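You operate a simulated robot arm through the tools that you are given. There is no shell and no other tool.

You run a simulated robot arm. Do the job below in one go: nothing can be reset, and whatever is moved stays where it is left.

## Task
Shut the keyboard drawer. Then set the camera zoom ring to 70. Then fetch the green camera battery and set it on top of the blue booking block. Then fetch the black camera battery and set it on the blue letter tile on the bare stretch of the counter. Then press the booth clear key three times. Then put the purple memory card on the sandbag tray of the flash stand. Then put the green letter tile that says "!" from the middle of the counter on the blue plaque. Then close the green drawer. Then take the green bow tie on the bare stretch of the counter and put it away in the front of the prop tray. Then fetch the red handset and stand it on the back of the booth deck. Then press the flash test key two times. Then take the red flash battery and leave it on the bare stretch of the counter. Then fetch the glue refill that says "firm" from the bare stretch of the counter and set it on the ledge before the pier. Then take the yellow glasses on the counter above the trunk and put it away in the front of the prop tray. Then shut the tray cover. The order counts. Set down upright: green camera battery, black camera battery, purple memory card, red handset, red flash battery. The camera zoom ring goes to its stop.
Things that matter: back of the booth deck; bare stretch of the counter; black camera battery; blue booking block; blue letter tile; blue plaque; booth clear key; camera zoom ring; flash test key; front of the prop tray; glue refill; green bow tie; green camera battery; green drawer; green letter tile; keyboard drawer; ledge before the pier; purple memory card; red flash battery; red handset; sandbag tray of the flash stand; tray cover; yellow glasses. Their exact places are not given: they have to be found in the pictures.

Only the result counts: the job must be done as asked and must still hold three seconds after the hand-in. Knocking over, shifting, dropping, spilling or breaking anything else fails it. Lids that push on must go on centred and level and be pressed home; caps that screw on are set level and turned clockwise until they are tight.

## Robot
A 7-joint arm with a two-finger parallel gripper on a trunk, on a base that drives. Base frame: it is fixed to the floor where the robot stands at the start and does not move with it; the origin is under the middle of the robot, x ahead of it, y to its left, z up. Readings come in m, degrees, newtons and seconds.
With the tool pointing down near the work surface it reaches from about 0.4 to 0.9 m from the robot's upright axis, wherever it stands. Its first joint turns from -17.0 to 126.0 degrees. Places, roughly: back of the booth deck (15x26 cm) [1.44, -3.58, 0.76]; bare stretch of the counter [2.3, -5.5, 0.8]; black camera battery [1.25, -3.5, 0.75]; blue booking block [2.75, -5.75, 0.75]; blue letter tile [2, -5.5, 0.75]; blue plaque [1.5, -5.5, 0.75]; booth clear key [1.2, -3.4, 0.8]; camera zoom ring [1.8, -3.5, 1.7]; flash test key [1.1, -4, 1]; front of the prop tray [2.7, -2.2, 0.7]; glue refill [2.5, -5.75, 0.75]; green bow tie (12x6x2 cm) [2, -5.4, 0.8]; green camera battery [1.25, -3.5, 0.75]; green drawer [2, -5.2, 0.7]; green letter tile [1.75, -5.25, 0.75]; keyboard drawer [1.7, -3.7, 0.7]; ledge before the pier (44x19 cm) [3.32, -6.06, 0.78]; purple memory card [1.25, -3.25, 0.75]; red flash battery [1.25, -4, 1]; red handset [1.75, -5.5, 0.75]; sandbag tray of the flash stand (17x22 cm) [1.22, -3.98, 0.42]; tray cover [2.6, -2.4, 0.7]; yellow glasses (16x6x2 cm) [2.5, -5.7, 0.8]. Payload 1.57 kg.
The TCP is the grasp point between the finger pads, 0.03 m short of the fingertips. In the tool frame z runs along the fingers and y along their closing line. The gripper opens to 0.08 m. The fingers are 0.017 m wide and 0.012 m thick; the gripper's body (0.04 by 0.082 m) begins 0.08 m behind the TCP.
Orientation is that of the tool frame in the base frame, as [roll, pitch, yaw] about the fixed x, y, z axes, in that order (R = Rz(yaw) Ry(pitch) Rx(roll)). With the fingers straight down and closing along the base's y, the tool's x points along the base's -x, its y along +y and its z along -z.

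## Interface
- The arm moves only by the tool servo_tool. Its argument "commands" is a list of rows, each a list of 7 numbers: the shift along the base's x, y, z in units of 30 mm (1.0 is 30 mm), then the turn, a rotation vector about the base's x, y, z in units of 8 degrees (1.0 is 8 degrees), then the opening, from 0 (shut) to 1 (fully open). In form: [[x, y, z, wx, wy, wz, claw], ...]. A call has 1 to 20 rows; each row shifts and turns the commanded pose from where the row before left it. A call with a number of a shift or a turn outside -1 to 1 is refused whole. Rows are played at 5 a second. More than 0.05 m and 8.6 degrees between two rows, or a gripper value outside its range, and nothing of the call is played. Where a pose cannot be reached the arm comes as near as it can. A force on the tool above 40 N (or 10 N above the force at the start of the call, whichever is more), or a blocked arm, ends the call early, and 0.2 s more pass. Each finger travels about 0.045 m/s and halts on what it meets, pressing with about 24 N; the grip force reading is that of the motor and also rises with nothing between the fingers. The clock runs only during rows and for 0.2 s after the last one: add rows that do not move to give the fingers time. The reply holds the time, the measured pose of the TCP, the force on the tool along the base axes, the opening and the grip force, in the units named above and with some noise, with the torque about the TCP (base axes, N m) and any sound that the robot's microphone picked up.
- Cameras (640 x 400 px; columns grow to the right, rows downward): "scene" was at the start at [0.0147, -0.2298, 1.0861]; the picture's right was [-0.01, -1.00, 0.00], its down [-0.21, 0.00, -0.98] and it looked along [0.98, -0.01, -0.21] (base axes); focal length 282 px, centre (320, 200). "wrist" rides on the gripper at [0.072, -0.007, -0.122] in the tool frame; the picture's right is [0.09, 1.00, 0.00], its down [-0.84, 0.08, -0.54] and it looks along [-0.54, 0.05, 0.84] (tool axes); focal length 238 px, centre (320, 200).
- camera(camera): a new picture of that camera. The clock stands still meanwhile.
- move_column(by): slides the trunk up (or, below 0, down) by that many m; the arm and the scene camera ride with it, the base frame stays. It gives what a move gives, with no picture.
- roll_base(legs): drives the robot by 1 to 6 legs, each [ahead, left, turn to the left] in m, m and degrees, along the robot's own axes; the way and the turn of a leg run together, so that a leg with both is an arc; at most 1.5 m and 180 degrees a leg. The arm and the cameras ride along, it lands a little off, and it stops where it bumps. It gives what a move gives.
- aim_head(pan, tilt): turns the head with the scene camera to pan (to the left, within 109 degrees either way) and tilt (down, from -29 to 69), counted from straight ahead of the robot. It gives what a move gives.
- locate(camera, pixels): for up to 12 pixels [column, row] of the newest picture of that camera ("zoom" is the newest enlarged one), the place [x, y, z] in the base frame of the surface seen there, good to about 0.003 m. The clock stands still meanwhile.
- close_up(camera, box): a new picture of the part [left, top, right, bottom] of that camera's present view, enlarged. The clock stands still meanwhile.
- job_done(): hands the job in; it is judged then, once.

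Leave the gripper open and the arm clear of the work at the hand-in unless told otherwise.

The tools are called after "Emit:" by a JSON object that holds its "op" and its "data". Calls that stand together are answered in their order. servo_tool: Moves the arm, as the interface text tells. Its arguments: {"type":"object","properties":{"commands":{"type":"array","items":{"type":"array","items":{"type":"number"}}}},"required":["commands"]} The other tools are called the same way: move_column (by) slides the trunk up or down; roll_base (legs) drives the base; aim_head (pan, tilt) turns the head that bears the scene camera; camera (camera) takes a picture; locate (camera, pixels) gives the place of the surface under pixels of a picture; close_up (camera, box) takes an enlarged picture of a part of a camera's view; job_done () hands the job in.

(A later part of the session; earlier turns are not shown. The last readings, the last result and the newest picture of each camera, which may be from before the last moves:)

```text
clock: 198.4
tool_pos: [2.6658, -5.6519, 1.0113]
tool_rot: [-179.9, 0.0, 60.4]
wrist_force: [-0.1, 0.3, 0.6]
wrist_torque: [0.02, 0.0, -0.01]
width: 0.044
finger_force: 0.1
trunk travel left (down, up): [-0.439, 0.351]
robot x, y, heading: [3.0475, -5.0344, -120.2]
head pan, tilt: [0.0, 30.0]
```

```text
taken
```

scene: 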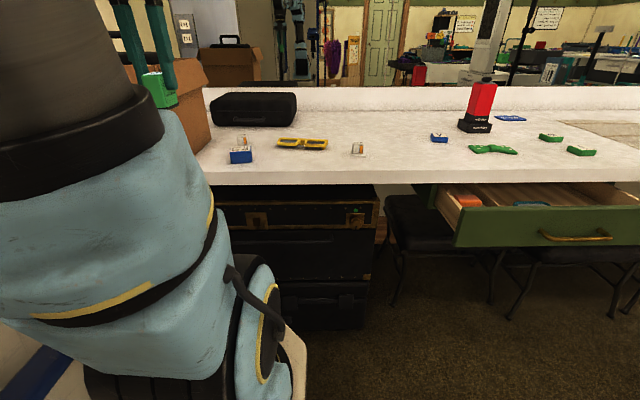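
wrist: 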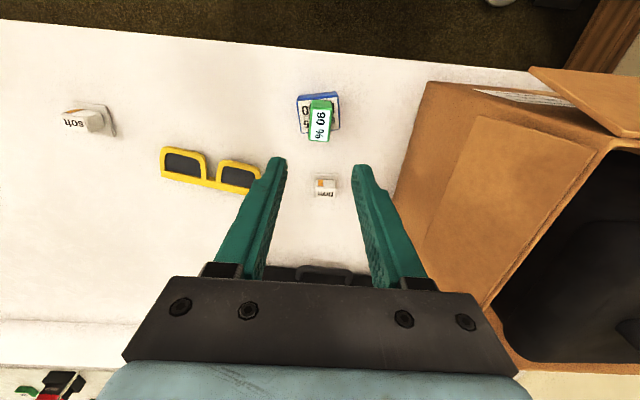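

The green battery stands on the block. I retract the hand and go back for the black battery: back up to the lane, then strafe right.

Emit:
{"op": "servo_tool", "data": {"commands": [[0.551, 0.943, 0.1, 0, 0, 0, 0.8], [0.551, 0.943, 0.1, 0, 0, 0, 0.8], [0.551, 0.943, 0.1, 0, 0, 0, 0.8], [0.551, 0.943, 0.1, 0, 0, 0, 0.8], [0.551, 0.943, 0.1, 0, 0, 0, 0.8], [0.551, 0.943, 0.1, 0, 0, 0, 0.8], [0.551, 0.943, 0.1, 0, 0, 0, 0.8], [0.551, 0.943, 0.1, 0, 0, 0, 0.8], [0.551, 0.943, 0.1, 0, 0, 0, 0.8]]}}

Emit:
{"op": "roll_base", "data": {"legs": [[-1.31, 0, 0.2], [0, -1.1, 0]]}}

```text
clock: 200.4
tool_pos: [2.8151, -5.3999, 1.0394]
tool_rot: [-180.0, 0.0, 60.5]
wrist_force: [0.1, -0.2, 0.0]
wrist_torque: [0.03, -0.02, -0.01]
width: 0.0639
finger_force: 0.0
trunk travel left (down, up): [-0.439, 0.351]
robot x, y, heading: [3.0442, -5.035, -120.2]
head pan, tilt: [0.0, 30.0]
```

```text
clock: 212.3
tool_pos: [2.5256, -3.7157, 1.0399]
tool_rot: [-180.0, 0.0, 62.2]
wrist_force: [-0.8, -0.2, -0.2]
wrist_torque: [0.03, -0.01, 0.05]
width: 0.064
finger_force: 0.1
trunk travel left (down, up): [-0.439, 0.351]
robot x, y, heading: [2.7464, -3.3458, -118.7]
head pan, tilt: [0.0, 30.0]
```

Back in the lane (u 4.06, v -1.515). I strafe right to the booth.

Emit:
{"op": "roll_base", "data": {"legs": [[0, -1.05, -1.6]]}}

Emit:
{"op": "camera", "data": {"camera": "wrist"}}

```text
clock: 217.7
tool_pos: [1.6054, -3.1912, 1.039]
tool_rot: [180.0, 0.1, 60.0]
wrist_force: [-0.5, -0.4, -0.1]
wrist_torque: [-0.01, 0.02, 0.01]
width: 0.0642
finger_force: 0.0
trunk travel left (down, up): [-0.439, 0.351]
robot x, y, heading: [1.8374, -2.8282, -120.6]
head pan, tilt: [0.0, 30.0]
```

```text
taken
```

wrist: 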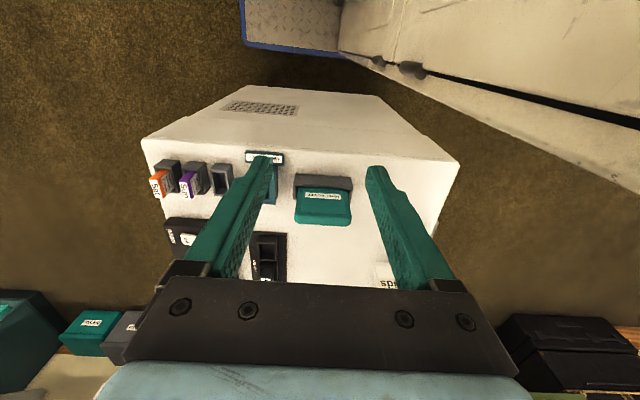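

I move the open hand above the black battery (1.3444,-3.4775).

Emit:
{"op": "servo_tool", "data": {"commands": [[-0.791, -0.868, 0, 0, 0, 0, 0.7], [-0.791, -0.868, 0, 0, 0, 0, 0.7], [-0.791, -0.868, 0, 0, 0, 0, 0.7], [-0.791, -0.868, 0, 0, 0, 0, 0.7], [-0.791, -0.868, 0, 0, 0, 0, 0.7], [-0.791, -0.868, 0, 0, 0, 0, 0.7], [-0.791, -0.868, 0, 0, 0, 0, 0.7], [-0.791, -0.868, 0, 0, 0, 0, 0.7], [-0.791, -0.868, 0, 0, 0, 0, 0.7], [-0.791, -0.868, 0, 0, 0, 0, 0.7], [-0.791, -0.868, 0, 0, 0, 0, 0.7], [0, 0, -1, 0, 0, 0, 0.7], [0, 0, -1, 0, 0, 0, 0.7], [0, 0, -1, 0, 0, 0, 0.7]]}}

Emit:
{"op": "camera", "data": {"camera": "wrist"}}

Emit:
{"op": "close_up", "data": {"camera": "wrist", "box": [240, 80, 400, 240]}}

```text
clock: 220.7
tool_pos: [1.3437, -3.4774, 0.9498]
tool_rot: [180.0, 0.3, 60.0]
wrist_force: [0.3, 0.1, 0.7]
wrist_torque: [0.0, 0.01, 0.0]
width: 0.0562
finger_force: 0.2
trunk travel left (down, up): [-0.439, 0.351]
robot x, y, heading: [1.8382, -2.8298, -120.5]
head pan, tilt: [0.0, 30.0]
```

```text
taken
```

wrist: 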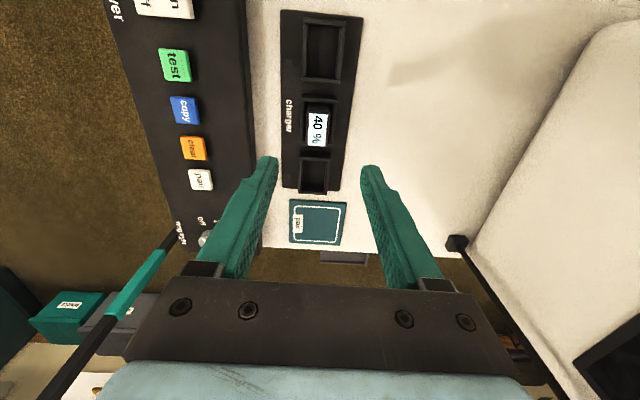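

```text
2.50 times, centred on (320, 160) of wrist
```

zoom: 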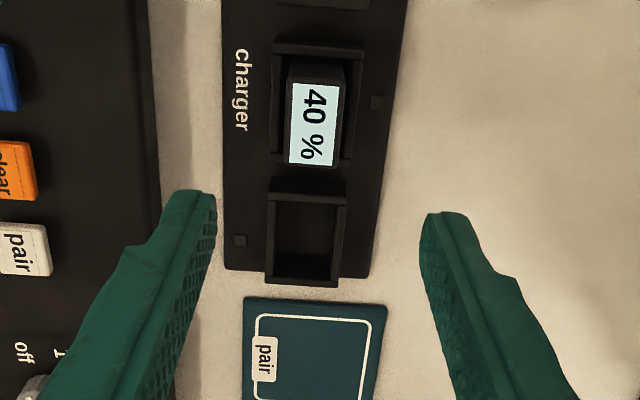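

Well centred (offset ~3 mm). I descend to TCP z≈0.824 and close.

Emit:
{"op": "servo_tool", "data": {"commands": [[-0.07, 0.04, -1, 0, 0, 0, 0.7], [0, 0, -1, 0, 0, 0, 0.7], [0, 0, -1, 0, 0, 0, 0.7], [0, 0, -0.7, 0, 0, 0, 0.7], [0, 0, -0.48, 0, 0, 0, 0.7], [0, 0, 0, 0, 0, 0, 0.7], [0, 0, 0, 0, 0, 0, 0.0], [0, 0, 0, 0, 0, 0, 0.0], [0, 0, 0, 0, 0, 0, 0.0], [0, 0, 0, 0, 0, 0, 0.0], [0, 0, 0, 0, 0, 0, 0.0]]}}

Emit:
{"op": "camera", "data": {"camera": "wrist"}}

```text
clock: 223.1
tool_pos: [1.3425, -3.4765, 0.8246]
tool_rot: [-180.0, 0.0, 60.0]
wrist_force: [-0.2, -0.9, 0.8]
wrist_torque: [0.01, -0.02, 0.0]
width: 0.0243
finger_force: 24.1
trunk travel left (down, up): [-0.439, 0.351]
robot x, y, heading: [1.8363, -2.8319, -120.7]
head pan, tilt: [0.0, 30.0]
```

```text
taken
```

wrist: 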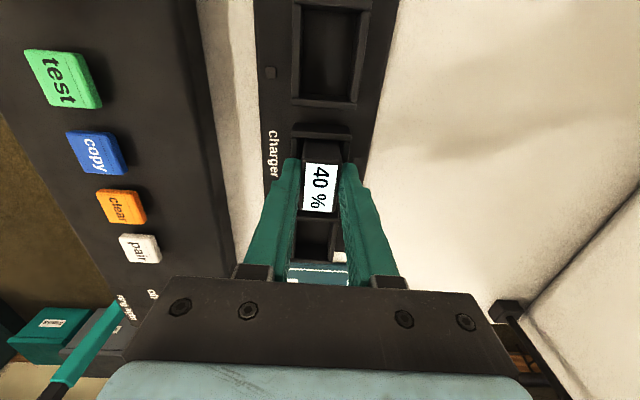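

Held. While here I locate the clear key (122,206) and its neighbours, then lift and retract.

Emit:
{"op": "locate", "data": {"camera": "wrist", "pixels": [[122, 206], [104, 206], [140, 206], [122, 194], [122, 220], [140, 248], [95, 150], [160, 206]]}}

Emit:
{"op": "servo_tool", "data": {"commands": [[0, 0, 0.5, 0, 0, 0, 0], [0, 0, 0.5, 0, 0, 0, 0], [0, 0, 1, 0, 0, 0, 0], [0, 0, 1, 0, 0, 0, 0], [0, 0, 1, 0, 0, 0, 0], [0, 0, 1, 0, 0, 0, 0], [0, 0, 1, 0, 0, 0, 0], [0, 0, 1, 0, 0, 0, 0], [0.82, 0.9, 0, 0, 0, 0, 0], [0.82, 0.9, 0, 0, 0, 0, 0], [0.82, 0.9, 0, 0, 0, 0, 0], [0.82, 0.9, 0, 0, 0, 0, 0], [0.82, 0.9, 0, 0, 0, 0, 0], [0.82, 0.9, 0, 0, 0, 0, 0], [0.82, 0.9, 0, 0, 0, 0, 0], [0.82, 0.9, 0, 0, 0, 0, 0], [0.82, 0.9, 0, 0, 0, 0, 0], [0.82, 0.9, 0, 0, 0, 0, 0], [0.82, 0.9, 0, 0, 0, 0, 0]]}}

```text
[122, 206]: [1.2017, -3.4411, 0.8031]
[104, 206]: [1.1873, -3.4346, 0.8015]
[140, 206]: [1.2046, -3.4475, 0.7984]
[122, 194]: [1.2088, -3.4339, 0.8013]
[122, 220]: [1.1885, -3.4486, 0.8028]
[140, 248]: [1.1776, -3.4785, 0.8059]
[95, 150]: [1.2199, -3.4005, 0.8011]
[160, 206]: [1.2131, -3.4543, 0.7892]
```

```text
clock: 227.1
tool_pos: [1.6106, -3.1764, 1.0334]
tool_rot: [-180.0, -0.1, 60.1]
wrist_force: [1.1, 0.3, -2.1]
wrist_torque: [-0.01, -0.02, 0.01]
width: 0.0243
finger_force: 24.3
trunk travel left (down, up): [-0.439, 0.351]
robot x, y, heading: [1.8356, -2.8266, -121.0]
head pan, tilt: [0.0, 30.0]
```

The clear key is at about (1.197,-3.441,0.803). Now I carry the black battery: strafe left 1.54 m, then ahead toward the blue letter tile.

Emit:
{"op": "roll_base", "data": {"legs": [[0, 1.0, 1.2], [0, 0.54, 0]]}}

Emit:
{"op": "roll_base", "data": {"legs": [[1.0, 0, 0]]}}

Emit:
{"op": "aim_head", "data": {"pan": 0, "tilt": 40}}

Emit:
{"op": "camera", "data": {"camera": "scene"}}

```text
clock: 235.1
tool_pos: [2.9545, -3.9551, 1.0328]
tool_rot: [-179.9, 0.0, 60.9]
wrist_force: [0.6, -1.0, -1.2]
wrist_torque: [-0.01, -0.01, 0.04]
width: 0.0242
finger_force: 24.0
trunk travel left (down, up): [-0.439, 0.351]
robot x, y, heading: [3.1777, -3.6023, -120.1]
head pan, tilt: [0.0, 30.0]
```

```text
clock: 240.2
tool_pos: [2.4749, -4.8124, 1.0337]
tool_rot: [180.0, 0.1, 61.7]
wrist_force: [-0.3, -0.8, -1.0]
wrist_torque: [0.0, 0.01, -0.01]
width: 0.0242
finger_force: 24.1
trunk travel left (down, up): [-0.439, 0.351]
robot x, y, heading: [2.694, -4.4571, -119.2]
head pan, tilt: [0.0, 30.0]
```

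```text
clock: 240.9
tool_pos: [2.4743, -4.814, 1.0332]
tool_rot: [-179.9, 0.0, 61.6]
wrist_force: [-0.4, 0.0, -0.2]
wrist_torque: [-0.01, 0.01, -0.02]
width: 0.0244
finger_force: 23.7
trunk travel left (down, up): [-0.439, 0.351]
robot x, y, heading: [2.6967, -4.4623, -119.2]
head pan, tilt: [0.0, 40.0]
```

```text
taken
```

scene: 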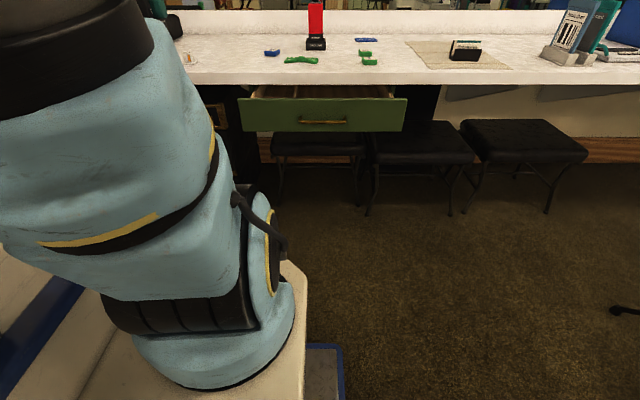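

I locate the stools' fronts, drawer front, the blue tile and other targets.

Emit:
{"op": "locate", "data": {"camera": "scene", "pixels": [[368, 213], [449, 213], [280, 200], [242, 125], [405, 115], [320, 120], [420, 150], [270, 53], [300, 60], [368, 62], [366, 53], [365, 40]]}}

Emit:
{"op": "close_up", "data": {"camera": "scene", "box": [240, 0, 400, 100]}}

```text
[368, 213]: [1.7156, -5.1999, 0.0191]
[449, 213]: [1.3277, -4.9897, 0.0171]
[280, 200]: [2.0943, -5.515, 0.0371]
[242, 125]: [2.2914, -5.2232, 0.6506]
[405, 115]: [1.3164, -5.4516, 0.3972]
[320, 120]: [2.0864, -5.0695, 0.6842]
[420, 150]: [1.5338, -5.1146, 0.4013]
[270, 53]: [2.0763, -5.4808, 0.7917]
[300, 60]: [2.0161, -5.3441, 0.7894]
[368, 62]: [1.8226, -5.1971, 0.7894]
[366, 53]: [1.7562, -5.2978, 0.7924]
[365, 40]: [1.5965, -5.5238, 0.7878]
```

```text
4.00 times, centred on (320, 50) of scene
```

zoom: 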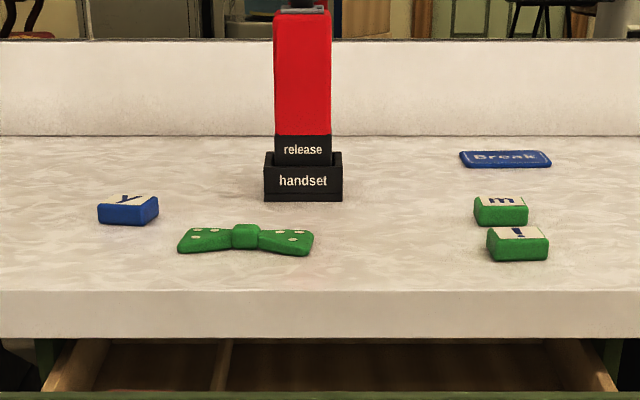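

Everything is reachable from v≈-2.87 with base clear of the drawer. I move ahead 0.36 m.

Emit:
{"op": "roll_base", "data": {"legs": [[0.36, 0, -0.8]]}}

Emit:
{"op": "camera", "data": {"camera": "wrist"}}

Emit:
{"op": "camera", "data": {"camera": "scene"}}

```text
clock: 243.2
tool_pos: [2.2945, -5.1233, 1.0324]
tool_rot: [-179.9, 0.0, 60.9]
wrist_force: [0.2, 0.4, -0.8]
wrist_torque: [0.0, 0.0, 0.03]
width: 0.0243
finger_force: 24.3
trunk travel left (down, up): [-0.439, 0.351]
robot x, y, heading: [2.5136, -4.7708, -119.9]
head pan, tilt: [0.0, 40.0]
```

```text
taken
```

wrist: 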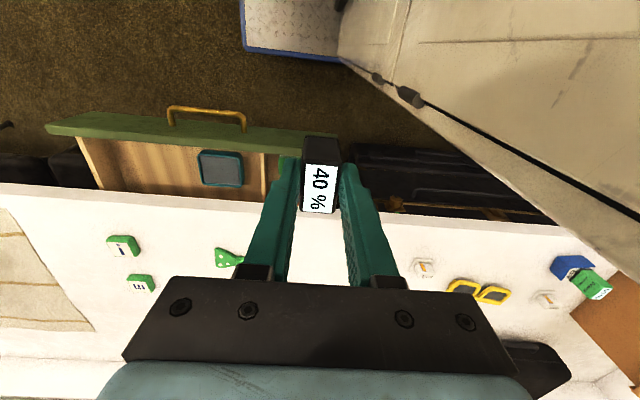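

```text
taken
```

scene: 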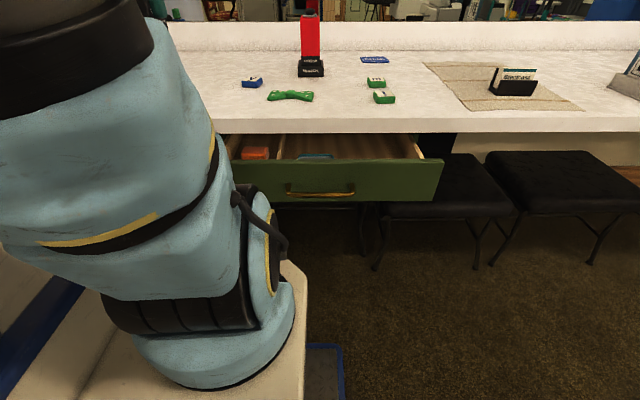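

I zoom on the blue tile and bow tie for exact places.

Emit:
{"op": "close_up", "data": {"camera": "scene", "box": [230, 60, 330, 120]}}

Emit:
{"op": "locate", "data": {"camera": "zoom", "pixels": [[138, 130], [100, 130], [180, 130], [140, 115], [140, 148], [120, 140], [160, 125], [380, 225], [300, 225], [250, 220], [500, 220], [385, 190]]}}

```text
6.40 times, centred on (280, 90) of scene
```

zoom: 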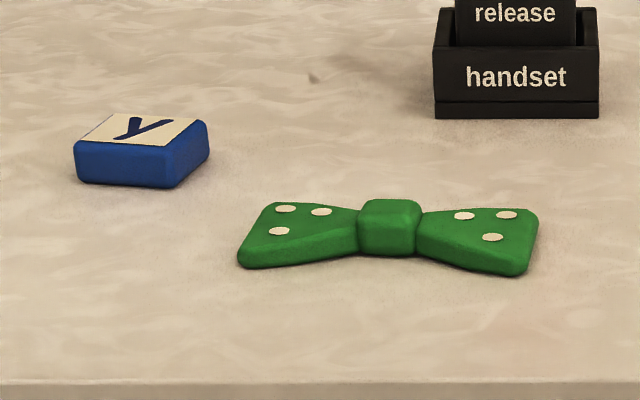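

```text
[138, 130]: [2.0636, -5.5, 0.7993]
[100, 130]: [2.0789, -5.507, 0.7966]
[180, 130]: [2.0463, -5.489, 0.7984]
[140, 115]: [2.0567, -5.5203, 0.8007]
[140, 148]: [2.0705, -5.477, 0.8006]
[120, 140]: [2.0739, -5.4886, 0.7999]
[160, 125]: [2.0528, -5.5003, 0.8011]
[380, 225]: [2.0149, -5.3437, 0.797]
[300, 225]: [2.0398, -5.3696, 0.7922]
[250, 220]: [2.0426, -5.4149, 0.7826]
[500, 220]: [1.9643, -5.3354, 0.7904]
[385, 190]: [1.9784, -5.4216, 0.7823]
```

I get the tile's top corners for alignment.

Emit:
{"op": "locate", "data": {"camera": "zoom", "pixels": [[84, 140], [162, 145], [198, 123], [113, 116], [140, 130], [77, 160], [166, 165]]}}

```text
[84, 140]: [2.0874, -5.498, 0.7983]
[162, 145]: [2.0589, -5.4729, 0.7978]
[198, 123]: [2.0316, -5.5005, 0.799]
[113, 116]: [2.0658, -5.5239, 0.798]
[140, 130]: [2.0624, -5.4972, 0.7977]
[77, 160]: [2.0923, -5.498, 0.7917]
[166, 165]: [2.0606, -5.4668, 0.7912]
```

Tile centre (2.061,-5.499), sides at about -43°/47°. I rotate the tool by -13.5° and move above it.

Emit:
{"op": "servo_tool", "data": {"commands": [[-0.599, -0.963, 0, 0, 0, -0.85, 0], [-0.599, -0.963, 0, 0, 0, -0.85, 0], [-0.599, -0.963, 0, 0, 0, 0, 0], [-0.599, -0.963, 0, 0, 0, 0, 0], [-0.599, -0.963, 0, 0, 0, 0, 0], [-0.599, -0.963, 0, 0, 0, 0, 0], [-0.599, -0.963, 0, 0, 0, 0, 0], [-0.599, -0.963, 0, 0, 0, 0, 0], [-0.599, -0.963, 0, 0, 0, 0, 0], [-0.599, -0.963, 0, 0, 0, 0, 0], [-0.599, -0.963, 0, 0, 0, 0, 0], [-0.599, -0.963, 0, 0, 0, 0, 0], [-0.599, -0.963, 0, 0, 0, 0, 0], [0, 0, -1, 0, 0, 0, 0], [0, 0, -1, 0, 0, 0, 0], [0, 0, 0, 0, 0, 0, 0]]}}

Emit:
{"op": "camera", "data": {"camera": "wrist"}}

```text
clock: 246.6
tool_pos: [2.0868, -5.4574, 0.9721]
tool_rot: [180.0, 0.0, 47.3]
wrist_force: [-0.1, 1.1, -1.3]
wrist_torque: [0.01, -0.03, 0.01]
width: 0.0244
finger_force: 24.1
out of reach, approached as far as the arm can: row 12, 13
trunk travel left (down, up): [-0.439, 0.351]
robot x, y, heading: [2.5119, -4.7702, -119.9]
head pan, tilt: [0.0, 40.0]
```

```text
taken
```

wrist: 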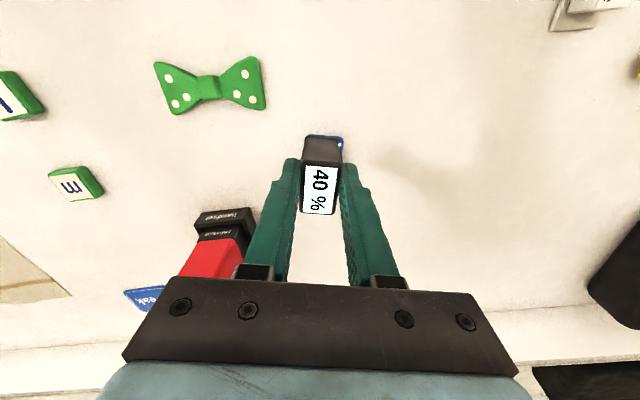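

The arm is at its reach limit at this height. I lower first and then extend.

Emit:
{"op": "servo_tool", "data": {"commands": [[0, 0, -1, 0, 0, 0, 0], [0, 0, -0.5, 0, 0, 0, 0], [-0.43, -0.69, 0, 0, 0, 0, 0], [-0.43, -0.69, 0, 0, 0, 0, 0], [0, 0, 0, 0, 0, 0, 0]]}}

Emit:
{"op": "camera", "data": {"camera": "wrist"}}

```text
clock: 247.8
tool_pos: [2.0596, -5.5001, 0.9248]
tool_rot: [-179.9, 0.0, 47.4]
wrist_force: [0.3, 0.6, -0.7]
wrist_torque: [-0.01, 0.02, 0.02]
width: 0.0243
finger_force: 24.0
trunk travel left (down, up): [-0.439, 0.351]
robot x, y, heading: [2.5171, -4.7758, -119.7]
head pan, tilt: [0.0, 40.0]
```

```text
taken
```

wrist: 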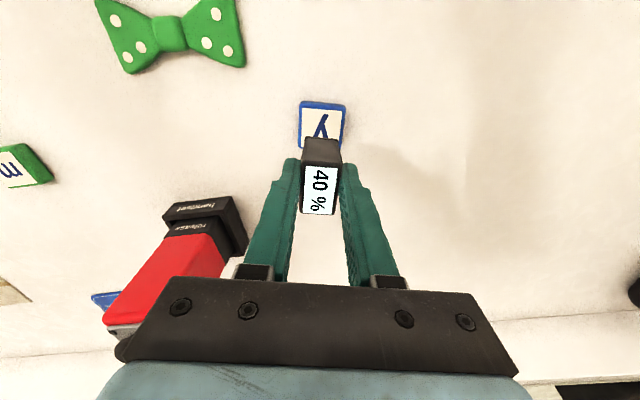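

I check the tile corners in the wrist view.

Emit:
{"op": "locate", "data": {"camera": "wrist", "pixels": [[303, 108], [342, 110], [301, 146], [342, 140], [322, 125]]}}

```text
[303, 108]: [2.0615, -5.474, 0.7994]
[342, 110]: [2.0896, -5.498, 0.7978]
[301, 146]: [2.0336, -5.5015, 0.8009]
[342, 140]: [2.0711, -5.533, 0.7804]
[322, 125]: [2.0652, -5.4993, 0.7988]
```

Centred within 2 mm. I lower the battery onto the tile, slowly at the end.

Emit:
{"op": "servo_tool", "data": {"commands": [[0.06, 0, -1, 0, 0, 0, 0], [0, 0, -0.85, 0, 0, 0, 0], [0, 0, -0.15, 0, 0, 0, 0], [0, 0, -0.1, 0, 0, 0, 0], [0, 0, 0, 0, 0, 0, 0]]}}

Emit:
{"op": "servo_tool", "data": {"commands": [[0, 0, -0.08, 0, 0, 0, 0], [0, 0, -0.08, 0, 0, 0, 0], [0, 0, 0, 0, 0, 0, 0]]}}

```text
clock: 249.0
tool_pos: [2.0634, -5.5001, 0.8638]
tool_rot: [-179.9, 0.0, 47.4]
wrist_force: [0.1, -0.3, -0.2]
wrist_torque: [0.0, 0.01, 0.02]
width: 0.0243
finger_force: 24.3
trunk travel left (down, up): [-0.439, 0.351]
robot x, y, heading: [2.5145, -4.7725, -119.9]
head pan, tilt: [0.0, 40.0]
```

```text
clock: 249.8
tool_pos: [2.0629, -5.4998, 0.8582]
tool_rot: [-179.9, 0.1, 47.4]
wrist_force: [1.1, 0.1, -0.9]
wrist_torque: [0.0, 0.0, -0.04]
width: 0.0244
finger_force: 24.2
trunk travel left (down, up): [-0.439, 0.351]
robot x, y, heading: [2.5134, -4.7652, -119.8]
head pan, tilt: [0.0, 40.0]
```

Emit:
{"op": "servo_tool", "data": {"commands": [[0, 0, -0.07, 0, 0, 0, 0], [0, 0, 0, 0, 0, 0, 0]]}}

```text
clock: 250.4
tool_pos: [2.0629, -5.5004, 0.8565]
tool_rot: [180.0, 0.0, 47.4]
wrist_force: [-0.4, -0.5, -0.1]
wrist_torque: [0.0, 0.01, 0.01]
width: 0.0242
finger_force: 24.0
trunk travel left (down, up): [-0.439, 0.351]
robot x, y, heading: [2.5159, -4.7754, -119.5]
head pan, tilt: [0.0, 40.0]
```

No contact yet at z 0.8565; I continue in 1.5 mm steps.

Emit:
{"op": "servo_tool", "data": {"commands": [[0, 0, -0.05, 0, 0, 0, 0], [0, 0, -0.05, 0, 0, 0, 0], [0, 0, 0, 0, 0, 0, 0]]}}

```text
clock: 251.2
tool_pos: [2.0634, -5.5013, 0.8531]
tool_rot: [-180.0, -0.1, 47.5]
wrist_force: [0.2, -0.6, -1.6]
wrist_torque: [-0.03, -0.02, -0.02]
width: 0.0243
finger_force: 23.7
trunk travel left (down, up): [-0.439, 0.351]
robot x, y, heading: [2.5153, -4.7727, -120.0]
head pan, tilt: [0.0, 40.0]
```

Emit:
{"op": "servo_tool", "data": {"commands": [[0, 0, -0.05, 0, 0, 0, 0], [0, 0, -0.05, 0, 0, 0, 0], [0, 0, 0, 0, 0, 0, 0]]}}

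Emit:
{"op": "camera", "data": {"camera": "wrist"}}

```text
clock: 252.0
tool_pos: [2.0625, -5.5012, 0.8528]
tool_rot: [180.0, 0.1, 47.4]
wrist_force: [0.3, -0.1, 14.8]
wrist_torque: [-0.02, 0.02, -0.01]
width: 0.0244
finger_force: 24.3
trunk travel left (down, up): [-0.439, 0.351]
robot x, y, heading: [2.5199, -4.7685, -119.7]
head pan, tilt: [0.0, 40.0]
```

```text
taken
```

wrist: 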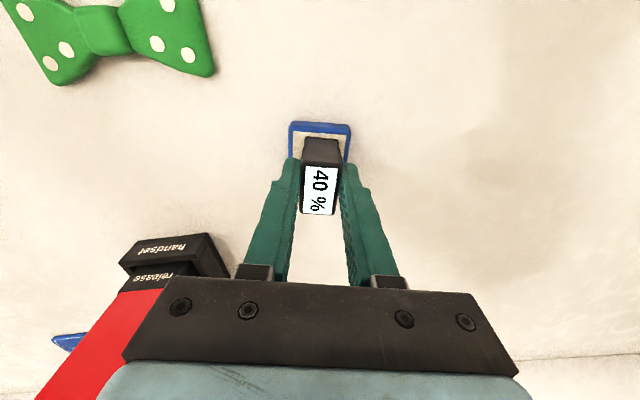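

Contact (15 N) at z 0.853. I release and rise.

Emit:
{"op": "servo_tool", "data": {"commands": [[0, 0, 0.05, 0, 0, 0, 0], [0, 0, 0, 0, 0, 0, 0.55], [0, 0, 0, 0, 0, 0, 0.55], [0, 0, 0, 0, 0, 0, 0.55], [0, 0, 0.3, 0, 0, 0, 0.55], [0, 0, 0.5, 0, 0, 0, 0.55], [0, 0, 1, 0, 0, 0, 0.55], [0, 0, 1, 0, 0, 0, 0.55], [0.3, 0.5, 1, 0, 0, 0, 0.55]]}}

Emit:
{"op": "camera", "data": {"camera": "wrist"}}

```text
clock: 254.0
tool_pos: [2.0712, -5.4881, 0.9651]
tool_rot: [-179.8, 0.0, 47.3]
wrist_force: [0.6, 0.6, 0.3]
wrist_torque: [0.02, -0.03, -0.01]
width: 0.0439
finger_force: 0.1
trunk travel left (down, up): [-0.439, 0.351]
robot x, y, heading: [2.5161, -4.772, -120.0]
head pan, tilt: [0.0, 40.0]
```

```text
taken
```

wrist: 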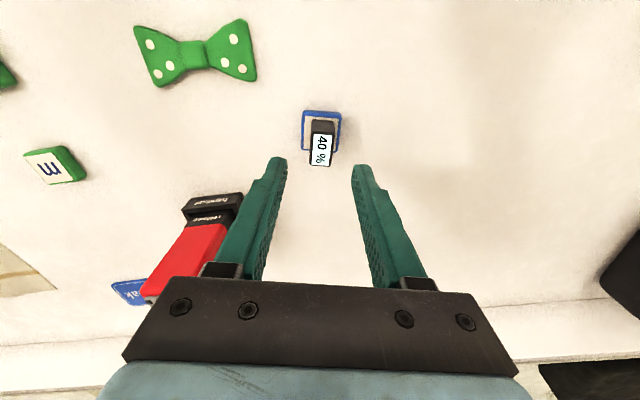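

The black battery stands on the tile. Next the clear key: I retract the hand, back up to the lane and strafe right to the booth.

Emit:
{"op": "servo_tool", "data": {"commands": [[0.57, 0.986, 0.2, 0, 0, 0.85, 0.55], [0.57, 0.986, 0.2, 0, 0, 0.85, 0.55], [0.57, 0.986, 0.2, 0, 0, 0, 0.55], [0.57, 0.986, 0.2, 0, 0, 0, 0.55], [0.57, 0.986, 0.2, 0, 0, 0, 0.55], [0.57, 0.986, 0.2, 0, 0, 0, 0.55], [0.57, 0.986, 0.2, 0, 0, 0, 0.55], [0.57, 0.986, 0.2, 0, 0, 0, 0.55], [0.57, 0.986, 0.2, 0, 0, 0, 0.55], [0.57, 0.986, 0.2, 0, 0, 0, 0.55], [0.57, 0.986, 0.2, 0, 0, 0, 0], [0.57, 0.986, 0.2, 0, 0, 0, 0]]}}

Emit:
{"op": "roll_base", "data": {"legs": [[-1.34, 0, 0.3], [0, -0.6, 0]]}}

```text
clock: 256.6
tool_pos: [2.2766, -5.1292, 1.0373]
tool_rot: [180.0, 0.0, 61.0]
wrist_force: [-0.6, -0.1, -0.5]
wrist_torque: [0.04, -0.03, 0.0]
width: 0.0002
finger_force: 4.5
trunk travel left (down, up): [-0.439, 0.351]
robot x, y, heading: [2.5159, -4.7738, -119.9]
head pan, tilt: [0.0, 40.0]
```

```text
clock: 266.4
tool_pos: [2.3907, -3.6738, 1.0367]
tool_rot: [-180.0, 0.0, 62.1]
wrist_force: [-1.0, 0.1, 0.3]
wrist_torque: [-0.03, 0.03, 0.0]
width: 0.0002
finger_force: 21.6
trunk travel left (down, up): [-0.439, 0.351]
robot x, y, heading: [2.622, -3.3134, -118.7]
head pan, tilt: [0.0, 40.0]
```

I'm at u 3.93, v -1.55. I strafe right with a slight backward shift to keep clear of the booth column.

Emit:
{"op": "roll_base", "data": {"legs": [[-0.04, 0, 0], [0, -1.03, -1.4]]}}

Emit:
{"op": "camera", "data": {"camera": "scene"}}

```text
clock: 272.2
tool_pos: [1.5018, -3.1187, 1.0377]
tool_rot: [-180.0, 0.1, 60.0]
wrist_force: [0.2, -0.6, 0.7]
wrist_torque: [0.02, 0.01, 0.01]
width: 0.0
finger_force: 21.3
trunk travel left (down, up): [-0.439, 0.351]
robot x, y, heading: [1.7474, -2.7615, -120.7]
head pan, tilt: [0.0, 40.0]
```

```text
taken
```

scene: 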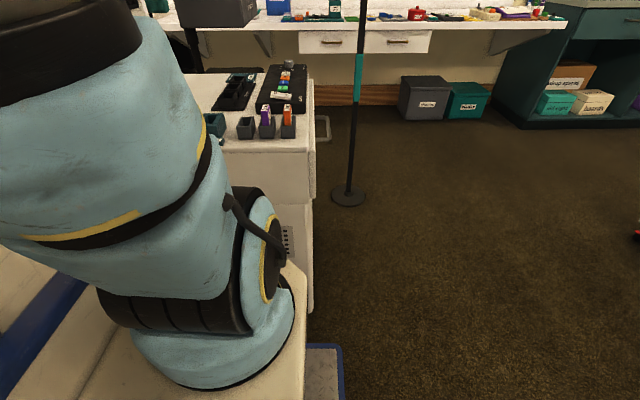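

I move ahead 0.07 m and zoom on the keys.

Emit:
{"op": "roll_base", "data": {"legs": [[0.07, 0, 0]]}}

Emit:
{"op": "close_up", "data": {"camera": "scene", "box": [240, 45, 330, 140]}}

```text
clock: 273.2
tool_pos: [1.4666, -3.1792, 1.0366]
tool_rot: [179.9, 0.0, 60.0]
wrist_force: [0.3, 0.0, -0.3]
wrist_torque: [0.01, 0.01, 0.01]
width: 0.0
finger_force: 21.3
trunk travel left (down, up): [-0.439, 0.351]
robot x, y, heading: [1.7087, -2.8285, -120.9]
head pan, tilt: [0.0, 40.0]
```

```text
4.21 times, centred on (285, 92) of scene
```

zoom: 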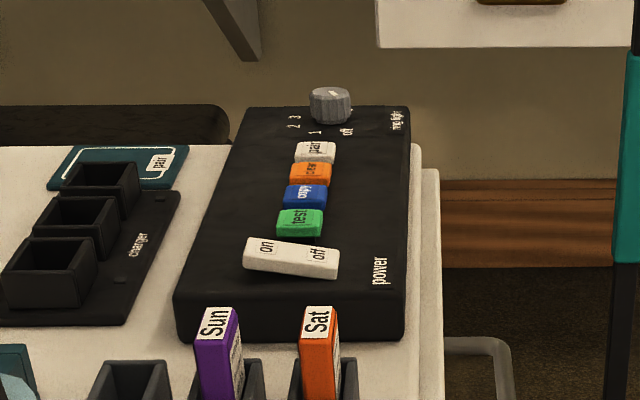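

Emit:
{"op": "locate", "data": {"camera": "zoom", "pixels": [[312, 171], [300, 171], [325, 171], [312, 165], [312, 178], [307, 194], [318, 150], [300, 222], [217, 322], [320, 322]]}}

```text
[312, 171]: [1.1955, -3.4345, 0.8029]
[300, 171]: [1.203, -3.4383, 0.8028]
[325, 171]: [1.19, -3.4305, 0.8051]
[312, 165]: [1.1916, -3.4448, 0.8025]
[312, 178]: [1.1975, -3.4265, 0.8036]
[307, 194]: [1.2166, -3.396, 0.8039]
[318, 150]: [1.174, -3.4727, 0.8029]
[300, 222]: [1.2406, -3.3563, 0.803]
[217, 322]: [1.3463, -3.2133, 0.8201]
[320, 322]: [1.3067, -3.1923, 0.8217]
```

Clear key centre ≈ (1.196,-3.437), top z 0.803. I move the closed fingers above it.

Emit:
{"op": "servo_tool", "data": {"commands": [[-0.902, -0.863, 0, 0, 0, 0, 0], [-0.902, -0.863, 0, 0, 0, 0, 0], [-0.902, -0.863, 0, 0, 0, 0, 0], [-0.902, -0.863, 0, 0, 0, 0, 0], [-0.902, -0.863, 0, 0, 0, 0, 0], [-0.902, -0.863, 0, 0, 0, 0, 0], [-0.902, -0.863, 0, 0, 0, 0, 0], [-0.902, -0.863, 0, 0, 0, 0, 0], [-0.902, -0.863, 0, 0, 0, 0, 0], [-0.902, -0.863, 0, 0, 0, 0, 0], [0, 0, -1, 0, 0, 0, 0], [0, 0, -1, 0, 0, 0, 0], [0, 0, -1, 0, 0, 0, 0], [0, 0, -1, 0, 0, 0, 0], [0, 0, -1, 0, 0, 0, 0], [0, 0, 0, 0, 0, 0, 0]]}}

Emit:
{"op": "camera", "data": {"camera": "wrist"}}

Emit:
{"op": "close_up", "data": {"camera": "scene", "box": [220, 30, 340, 140]}}

```text
clock: 276.6
tool_pos: [1.1962, -3.4388, 0.8849]
tool_rot: [-179.9, 0.0, 60.1]
wrist_force: [-0.3, -0.6, 0.4]
wrist_torque: [-0.01, 0.01, -0.02]
width: 0.0003
finger_force: 21.1
trunk travel left (down, up): [-0.439, 0.351]
robot x, y, heading: [1.7092, -2.8256, -121.1]
head pan, tilt: [0.0, 40.0]
```

```text
taken
```

wrist: 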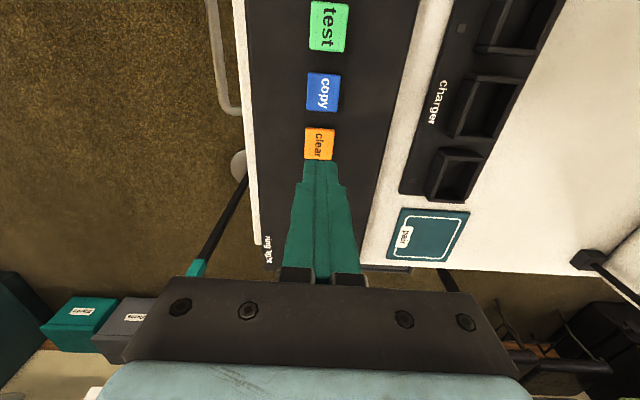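

```text
3.64 times, centred on (280, 85) of scene
```

zoom: 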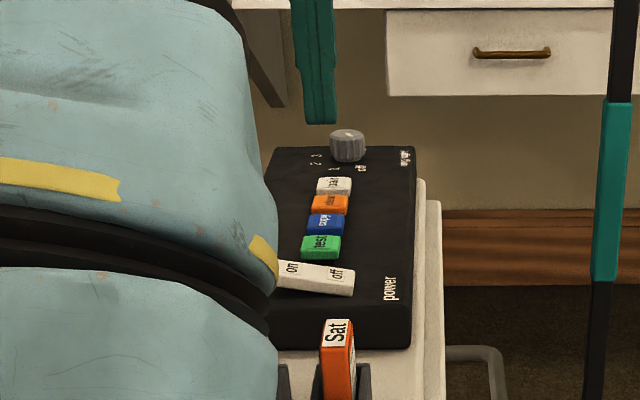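

The tip is right over the clear key. First press: down slowly.

Emit:
{"op": "servo_tool", "data": {"commands": [[0, 0, -1, 0, 0, 0, 0], [0, 0, -0.5, 0, 0, 0, 0], [0, 0, -0.15, 0, 0, 0, 0], [0, 0, -0.1, 0, 0, 0, 0], [0, 0, -0.1, 0, 0, 0, 0], [0, 0, 0, 0, 0, 0, 0]]}}

```text
clock: 278.0
tool_pos: [1.195, -3.438, 0.8299]
tool_rot: [180.0, 0.0, 60.1]
wrist_force: [0.1, -1.0, 1.0]
wrist_torque: [-0.02, -0.03, 0.01]
width: 0.0001
finger_force: 20.8
trunk travel left (down, up): [-0.439, 0.351]
robot x, y, heading: [1.7101, -2.8232, -121.0]
head pan, tilt: [0.0, 40.0]
```

Emit:
{"op": "servo_tool", "data": {"commands": [[0, 0, -0.08, 0, 0, 0, 0], [0, 0, -0.08, 0, 0, 0, 0], [0, 0, 0, 0, 0, 0, 0]]}}

```text
clock: 278.8
tool_pos: [1.1945, -3.4382, 0.8272]
tool_rot: [-180.0, 0.2, 60.1]
wrist_force: [1.3, 0.3, 8.6]
wrist_torque: [0.06, -0.07, -0.04]
width: 0.0001
finger_force: 20.9
trunk travel left (down, up): [-0.439, 0.351]
robot x, y, heading: [1.7091, -2.8234, -120.7]
head pan, tilt: [0.0, 40.0]
heard: click
```

Click heard: press 1. I rise and press again.

Emit:
{"op": "servo_tool", "data": {"commands": [[0, 0, 0.3, 0, 0, 0, 0], [0, 0, 0.3, 0, 0, 0, 0], [0, 0, 0, 0, 0, 0, 0], [0, 0, -0.3, 0, 0, 0, 0], [0, 0, -0.15, 0, 0, 0, 0], [0, 0, -0.1, 0, 0, 0, 0], [0, 0, -0.05, 0, 0, 0, 0], [0, 0, 0, 0, 0, 0, 0]]}}

```text
clock: 280.6
tool_pos: [1.1948, -3.4379, 0.8277]
tool_rot: [180.0, 0.3, 60.2]
wrist_force: [-1.4, -3.7, 10.8]
wrist_torque: [-0.07, 0.0, 0.02]
width: 0.0
finger_force: 21.4
trunk travel left (down, up): [-0.439, 0.351]
robot x, y, heading: [1.7114, -2.819, -120.8]
head pan, tilt: [0.0, 40.0]
heard: click
```

Click 2. I rise and press the third time.

Emit:
{"op": "servo_tool", "data": {"commands": [[0, 0, 0.3, 0, 0, 0, 0], [0, 0, 0.3, 0, 0, 0, 0], [0, 0, 0, 0, 0, 0, 0], [0, 0, -0.3, 0, 0, 0, 0], [0, 0, -0.15, 0, 0, 0, 0], [0, 0, -0.1, 0, 0, 0, 0], [0, 0, -0.05, 0, 0, 0, 0], [0, 0, 0, 0, 0, 0, 0]]}}

```text
clock: 282.4
tool_pos: [1.1954, -3.4384, 0.8274]
tool_rot: [-179.9, 0.1, 60.0]
wrist_force: [3.2, 3.3, 12.2]
wrist_torque: [0.17, -0.08, -0.03]
width: 0.0
finger_force: 20.9
trunk travel left (down, up): [-0.439, 0.351]
robot x, y, heading: [1.709, -2.8262, -120.6]
head pan, tilt: [0.0, 40.0]
heard: click
```

Three clicks done. Next the purple card "Sun": I rise and move above it (1.346,-3.213), opening the fingers.

Emit:
{"op": "servo_tool", "data": {"commands": [[0, 0, 1, 0, 0, 0, 0], [0, 0, 1, 0, 0, 0, 0], [0, 0, 1, 0, 0, 0, 0], [0, 0, 1, 0, 0, 0, 0], [0, 0, 1, 0, 0, 0, 0], [0.559, 0.834, 0, 0, 0, 0, 0.4], [0.559, 0.834, 0, 0, 0, 0, 0.4], [0.559, 0.834, 0, 0, 0, 0, 0.4], [0.559, 0.834, 0, 0, 0, 0, 0.4], [0.559, 0.834, 0, 0, 0, 0, 0.4], [0.559, 0.834, 0, 0, 0, 0, 0.4], [0.559, 0.834, 0, 0, 0, 0, 0.4], [0.559, 0.834, 0, 0, 0, 0, 0.4], [0.559, 0.834, 0, 0, 0, 0, 0.4], [0, 0, 0, 0, 0, 0, 0.4]]}}

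Emit:
{"op": "camera", "data": {"camera": "wrist"}}

Emit:
{"op": "close_up", "data": {"camera": "wrist", "box": [240, 60, 400, 200]}}

```text
clock: 285.6
tool_pos: [1.346, -3.2129, 0.9763]
tool_rot: [180.0, 0.0, 60.1]
wrist_force: [-0.1, 0.3, -0.3]
wrist_torque: [0.02, -0.01, 0.01]
width: 0.0319
finger_force: 0.0
trunk travel left (down, up): [-0.439, 0.351]
robot x, y, heading: [1.7071, -2.8294, -120.6]
head pan, tilt: [0.0, 40.0]
```

```text
taken
```

wrist: 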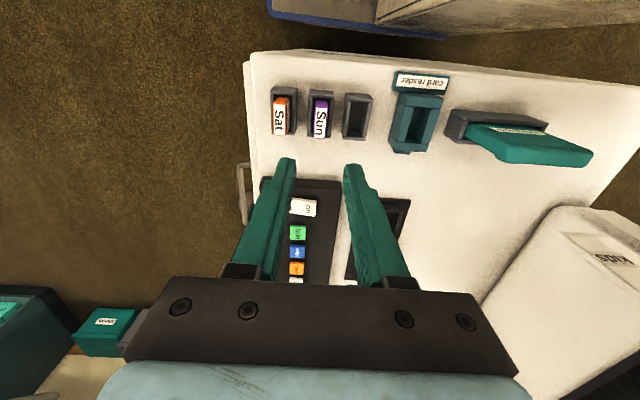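

```text
2.86 times, centred on (320, 130) of wrist
```

zoom: 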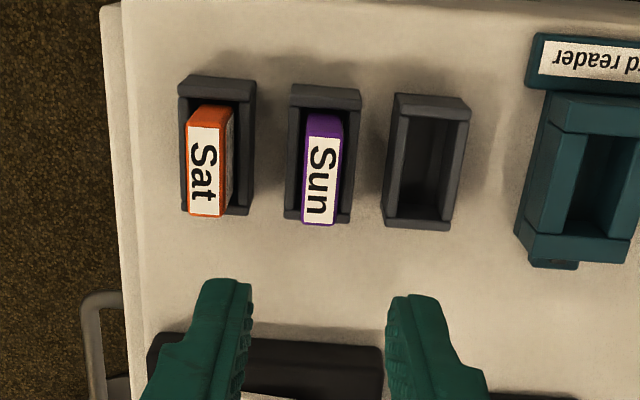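

The TCP is directly above the card. I check rim heights and edges.

Emit:
{"op": "locate", "data": {"camera": "zoom", "pixels": [[321, 180], [306, 180], [340, 180], [321, 140], [321, 220], [350, 200], [295, 200], [327, 97], [237, 160], [190, 160], [395, 160], [321, 127]]}}

```text
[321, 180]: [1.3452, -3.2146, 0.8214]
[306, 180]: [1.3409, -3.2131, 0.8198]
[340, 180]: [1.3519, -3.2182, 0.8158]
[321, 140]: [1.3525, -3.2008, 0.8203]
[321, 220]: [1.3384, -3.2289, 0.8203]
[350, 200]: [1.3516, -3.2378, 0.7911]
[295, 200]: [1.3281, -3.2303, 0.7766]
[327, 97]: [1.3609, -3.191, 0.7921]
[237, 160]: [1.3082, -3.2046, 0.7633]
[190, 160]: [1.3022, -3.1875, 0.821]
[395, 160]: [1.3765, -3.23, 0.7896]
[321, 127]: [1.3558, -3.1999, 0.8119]
```

Rim z 0.791, card top z 0.82. I descend to TCP z 0.8245 and close.

Emit:
{"op": "servo_tool", "data": {"commands": [[-0.03, -0.05, -1, 0, 0, 0, 0.4], [0, 0, -1, 0, 0, 0, 0.4], [0, 0, -1, 0, 0, 0, 0.4], [0, 0, -1, 0, 0, 0, 0.4], [0, 0, -0.7, 0, 0, 0, 0.4], [0, 0, -0.36, 0, 0, 0, 0.4], [0, 0, 0, 0, 0, 0, 0], [0, 0, 0, 0, 0, 0, 0], [0, 0, 0, 0, 0, 0, 0], [0, 0, 0, 0, 0, 0, 0]]}}

Emit:
{"op": "camera", "data": {"camera": "wrist"}}

```text
clock: 287.8
tool_pos: [1.345, -3.2145, 0.8258]
tool_rot: [180.0, 0.0, 60.1]
wrist_force: [-0.3, 0.6, 0.0]
wrist_torque: [0.03, 0.04, 0.02]
width: 0.0141
finger_force: 24.1
trunk travel left (down, up): [-0.439, 0.351]
robot x, y, heading: [1.7102, -2.8274, -120.9]
head pan, tilt: [0.0, 40.0]
```

```text
taken
```

wrist: 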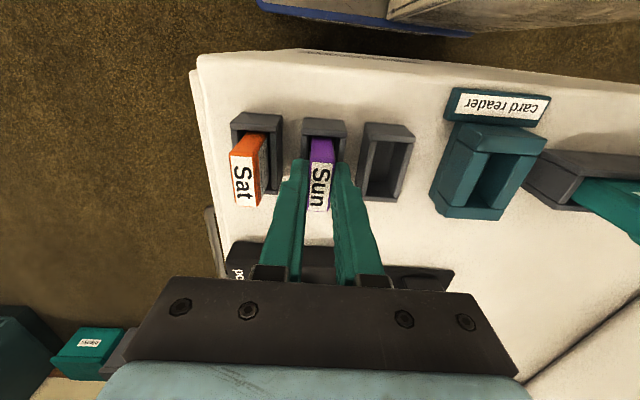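

Card held (width 14 mm). I lift it and look toward the flash stand's tray.

Emit:
{"op": "servo_tool", "data": {"commands": [[0, 0, 0.5, 0, 0, 0, 0], [0, 0, 0.5, 0, 0, 0, 0], [0, 0, 1, 0, 0, 0, 0], [0, 0, 1, 0, 0, 0, 0], [0, 0, 1, 0, 0, 0, 0], [0, 0, 1, 0, 0, 0, 0], [0, 0, 1, 0, 0, 0, 0], [0, 0, 1, 0, 0, 0, 0]]}}

Emit:
{"op": "aim_head", "data": {"pan": 15, "tilt": 25}}

Emit:
{"op": "camera", "data": {"camera": "scene"}}

Emit:
{"op": "camera", "data": {"camera": "wrist"}}

```text
clock: 289.6
tool_pos: [1.3464, -3.2142, 1.0352]
tool_rot: [-179.9, 0.1, 60.1]
wrist_force: [-0.4, -0.1, 0.2]
wrist_torque: [0.01, -0.01, 0.0]
width: 0.0142
finger_force: 24.4
trunk travel left (down, up): [-0.439, 0.351]
robot x, y, heading: [1.7107, -2.8217, -120.8]
head pan, tilt: [0.0, 40.0]
```

```text
clock: 290.4
tool_pos: [1.3462, -3.2139, 1.0346]
tool_rot: [-179.9, 0.1, 60.1]
wrist_force: [-0.8, -0.2, -0.3]
wrist_torque: [-0.03, 0.0, -0.02]
width: 0.0139
finger_force: 24.2
trunk travel left (down, up): [-0.439, 0.351]
robot x, y, heading: [1.7105, -2.8233, -120.7]
head pan, tilt: [15.0, 25.0]
```

```text
taken
```

scene: 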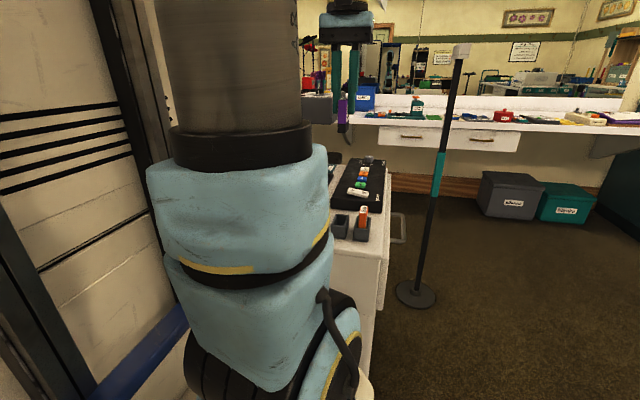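

```text
taken
```

wrist: 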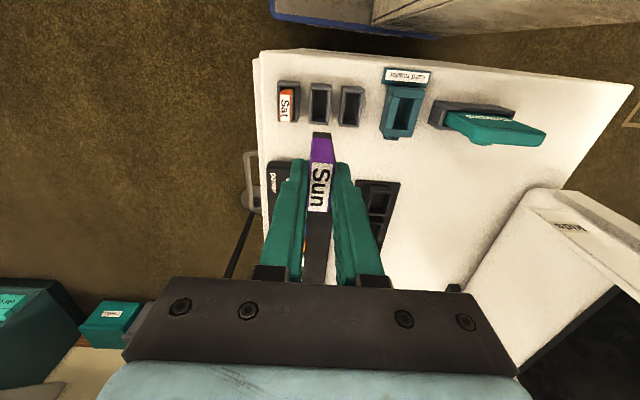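

The tray isn't visible from here. I retract the hand, leave the corridor to the subject side and look at the flash stand from there.

Emit:
{"op": "servo_tool", "data": {"commands": [[0.993, 0.185, 0, 0, 0, 0, 0], [0.993, 0.185, 0, 0, 0, 0, 0], [0.993, 0.185, 0, 0, 0, 0, 0], [0.993, 0.185, 0, 0, 0, 0, 0], [0.993, 0.185, 0, 0, 0, 0, 0]]}}

Emit:
{"op": "roll_base", "data": {"legs": [[-0.07, 0, 0.6], [0, 1.2, 0]]}}

Emit:
{"op": "roll_base", "data": {"legs": [[0.5, 0, 0]]}}

Emit:
{"op": "aim_head", "data": {"pan": -60, "tilt": 35}}

Emit:
{"op": "camera", "data": {"camera": "scene"}}

```text
clock: 291.6
tool_pos: [1.4963, -3.187, 1.0361]
tool_rot: [-180.0, 0.0, 59.9]
wrist_force: [-0.3, -0.1, 0.0]
wrist_torque: [0.03, 0.02, 0.0]
width: 0.014
finger_force: 23.6
trunk travel left (down, up): [-0.439, 0.351]
robot x, y, heading: [1.7089, -2.8275, -120.6]
head pan, tilt: [15.0, 25.0]
```

```text
clock: 298.2
tool_pos: [2.565, -3.7209, 1.0363]
tool_rot: [-179.9, -0.1, 61.0]
wrist_force: [-0.2, 0.4, -0.9]
wrist_torque: [-0.03, 0.0, 0.02]
width: 0.0142
finger_force: 24.0
trunk travel left (down, up): [-0.439, 0.351]
robot x, y, heading: [2.7722, -3.3547, -119.5]
head pan, tilt: [15.0, 25.0]
```

```text
clock: 301.1
tool_pos: [2.312, -4.1609, 1.0358]
tool_rot: [180.0, 0.0, 61.0]
wrist_force: [0.1, 0.0, -1.3]
wrist_torque: [-0.01, -0.01, 0.0]
width: 0.014
finger_force: 24.0
trunk travel left (down, up): [-0.439, 0.351]
robot x, y, heading: [2.5217, -3.7952, -119.9]
head pan, tilt: [15.0, 25.0]
```

```text
clock: 302.6
tool_pos: [2.3126, -4.1611, 1.0363]
tool_rot: [-179.9, 0.1, 61.0]
wrist_force: [0.1, -0.2, -0.2]
wrist_torque: [0.03, 0.02, 0.01]
width: 0.0138
finger_force: 24.2
trunk travel left (down, up): [-0.439, 0.351]
robot x, y, heading: [2.5178, -3.7949, -119.9]
head pan, tilt: [-60.0, 35.0]
```

```text
taken
```

scene: 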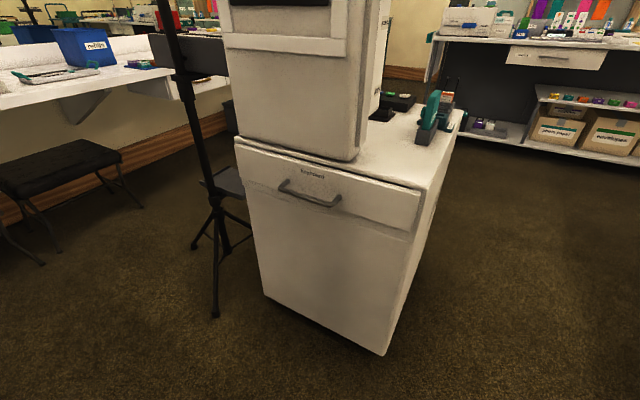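

The tray is partly hidden by the booth. I move ahead 0.6 m to see the stand squarely.

Emit:
{"op": "roll_base", "data": {"legs": [[0.65, 0, 0]]}}

Emit:
{"op": "aim_head", "data": {"pan": -85, "tilt": 30}}

Emit:
{"op": "camera", "data": {"camera": "scene"}}

```text
clock: 306.3
tool_pos: [1.9848, -4.7351, 1.0359]
tool_rot: [-179.9, 0.1, 61.2]
wrist_force: [0.4, -0.4, -0.7]
wrist_torque: [0.01, 0.0, -0.02]
width: 0.0139
finger_force: 24.0
trunk travel left (down, up): [-0.439, 0.351]
robot x, y, heading: [2.1907, -4.3717, -119.8]
head pan, tilt: [-60.0, 35.0]
```

```text
clock: 307.2
tool_pos: [1.9849, -4.7367, 1.0358]
tool_rot: [180.0, 0.1, 61.2]
wrist_force: [0.0, 0.1, -1.0]
wrist_torque: [-0.03, 0.03, 0.03]
width: 0.014
finger_force: 24.1
trunk travel left (down, up): [-0.439, 0.351]
robot x, y, heading: [2.19, -4.3709, -119.5]
head pan, tilt: [-85.0, 30.0]
```

```text
taken
```

scene: 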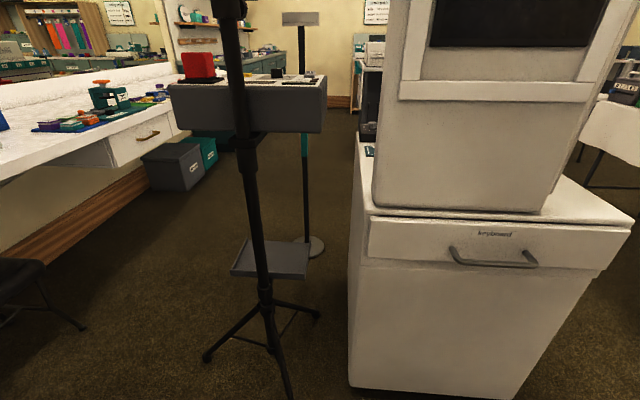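

Now the flash stand is fully visible. I locate the unit's corners, the tray's corners, the pole and the feet.

Emit:
{"op": "locate", "data": {"camera": "scene", "pixels": [[170, 90], [325, 90], [323, 128], [180, 130], [232, 270], [308, 272], [310, 243], [280, 260], [252, 240], [210, 355], [315, 312], [288, 390]]}}

Emit:
{"op": "close_up", "data": {"camera": "scene", "box": [150, 40, 350, 165]}}

Emit:
{"op": "close_up", "data": {"camera": "scene", "box": [190, 220, 350, 380]}}

```text
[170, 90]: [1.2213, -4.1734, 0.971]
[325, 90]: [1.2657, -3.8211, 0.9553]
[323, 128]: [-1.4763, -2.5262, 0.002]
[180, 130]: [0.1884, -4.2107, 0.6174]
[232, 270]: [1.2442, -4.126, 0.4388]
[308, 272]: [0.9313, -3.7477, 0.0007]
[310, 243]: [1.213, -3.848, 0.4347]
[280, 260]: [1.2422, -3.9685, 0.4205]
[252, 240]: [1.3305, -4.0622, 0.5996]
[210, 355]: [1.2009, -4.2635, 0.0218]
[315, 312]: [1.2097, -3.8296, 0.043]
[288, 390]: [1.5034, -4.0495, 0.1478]
```

```text
3.20 times, centred on (250, 102) of scene
```

zoom: 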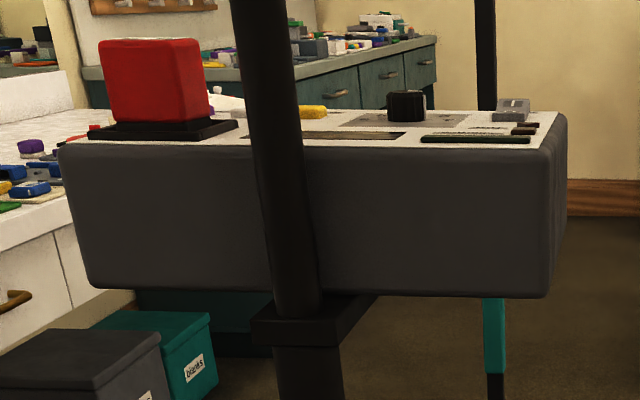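

```text
2.50 times, centred on (270, 300) of scene
```

zoom: 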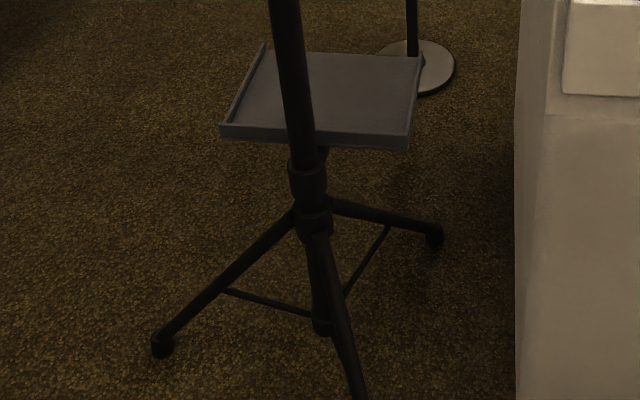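

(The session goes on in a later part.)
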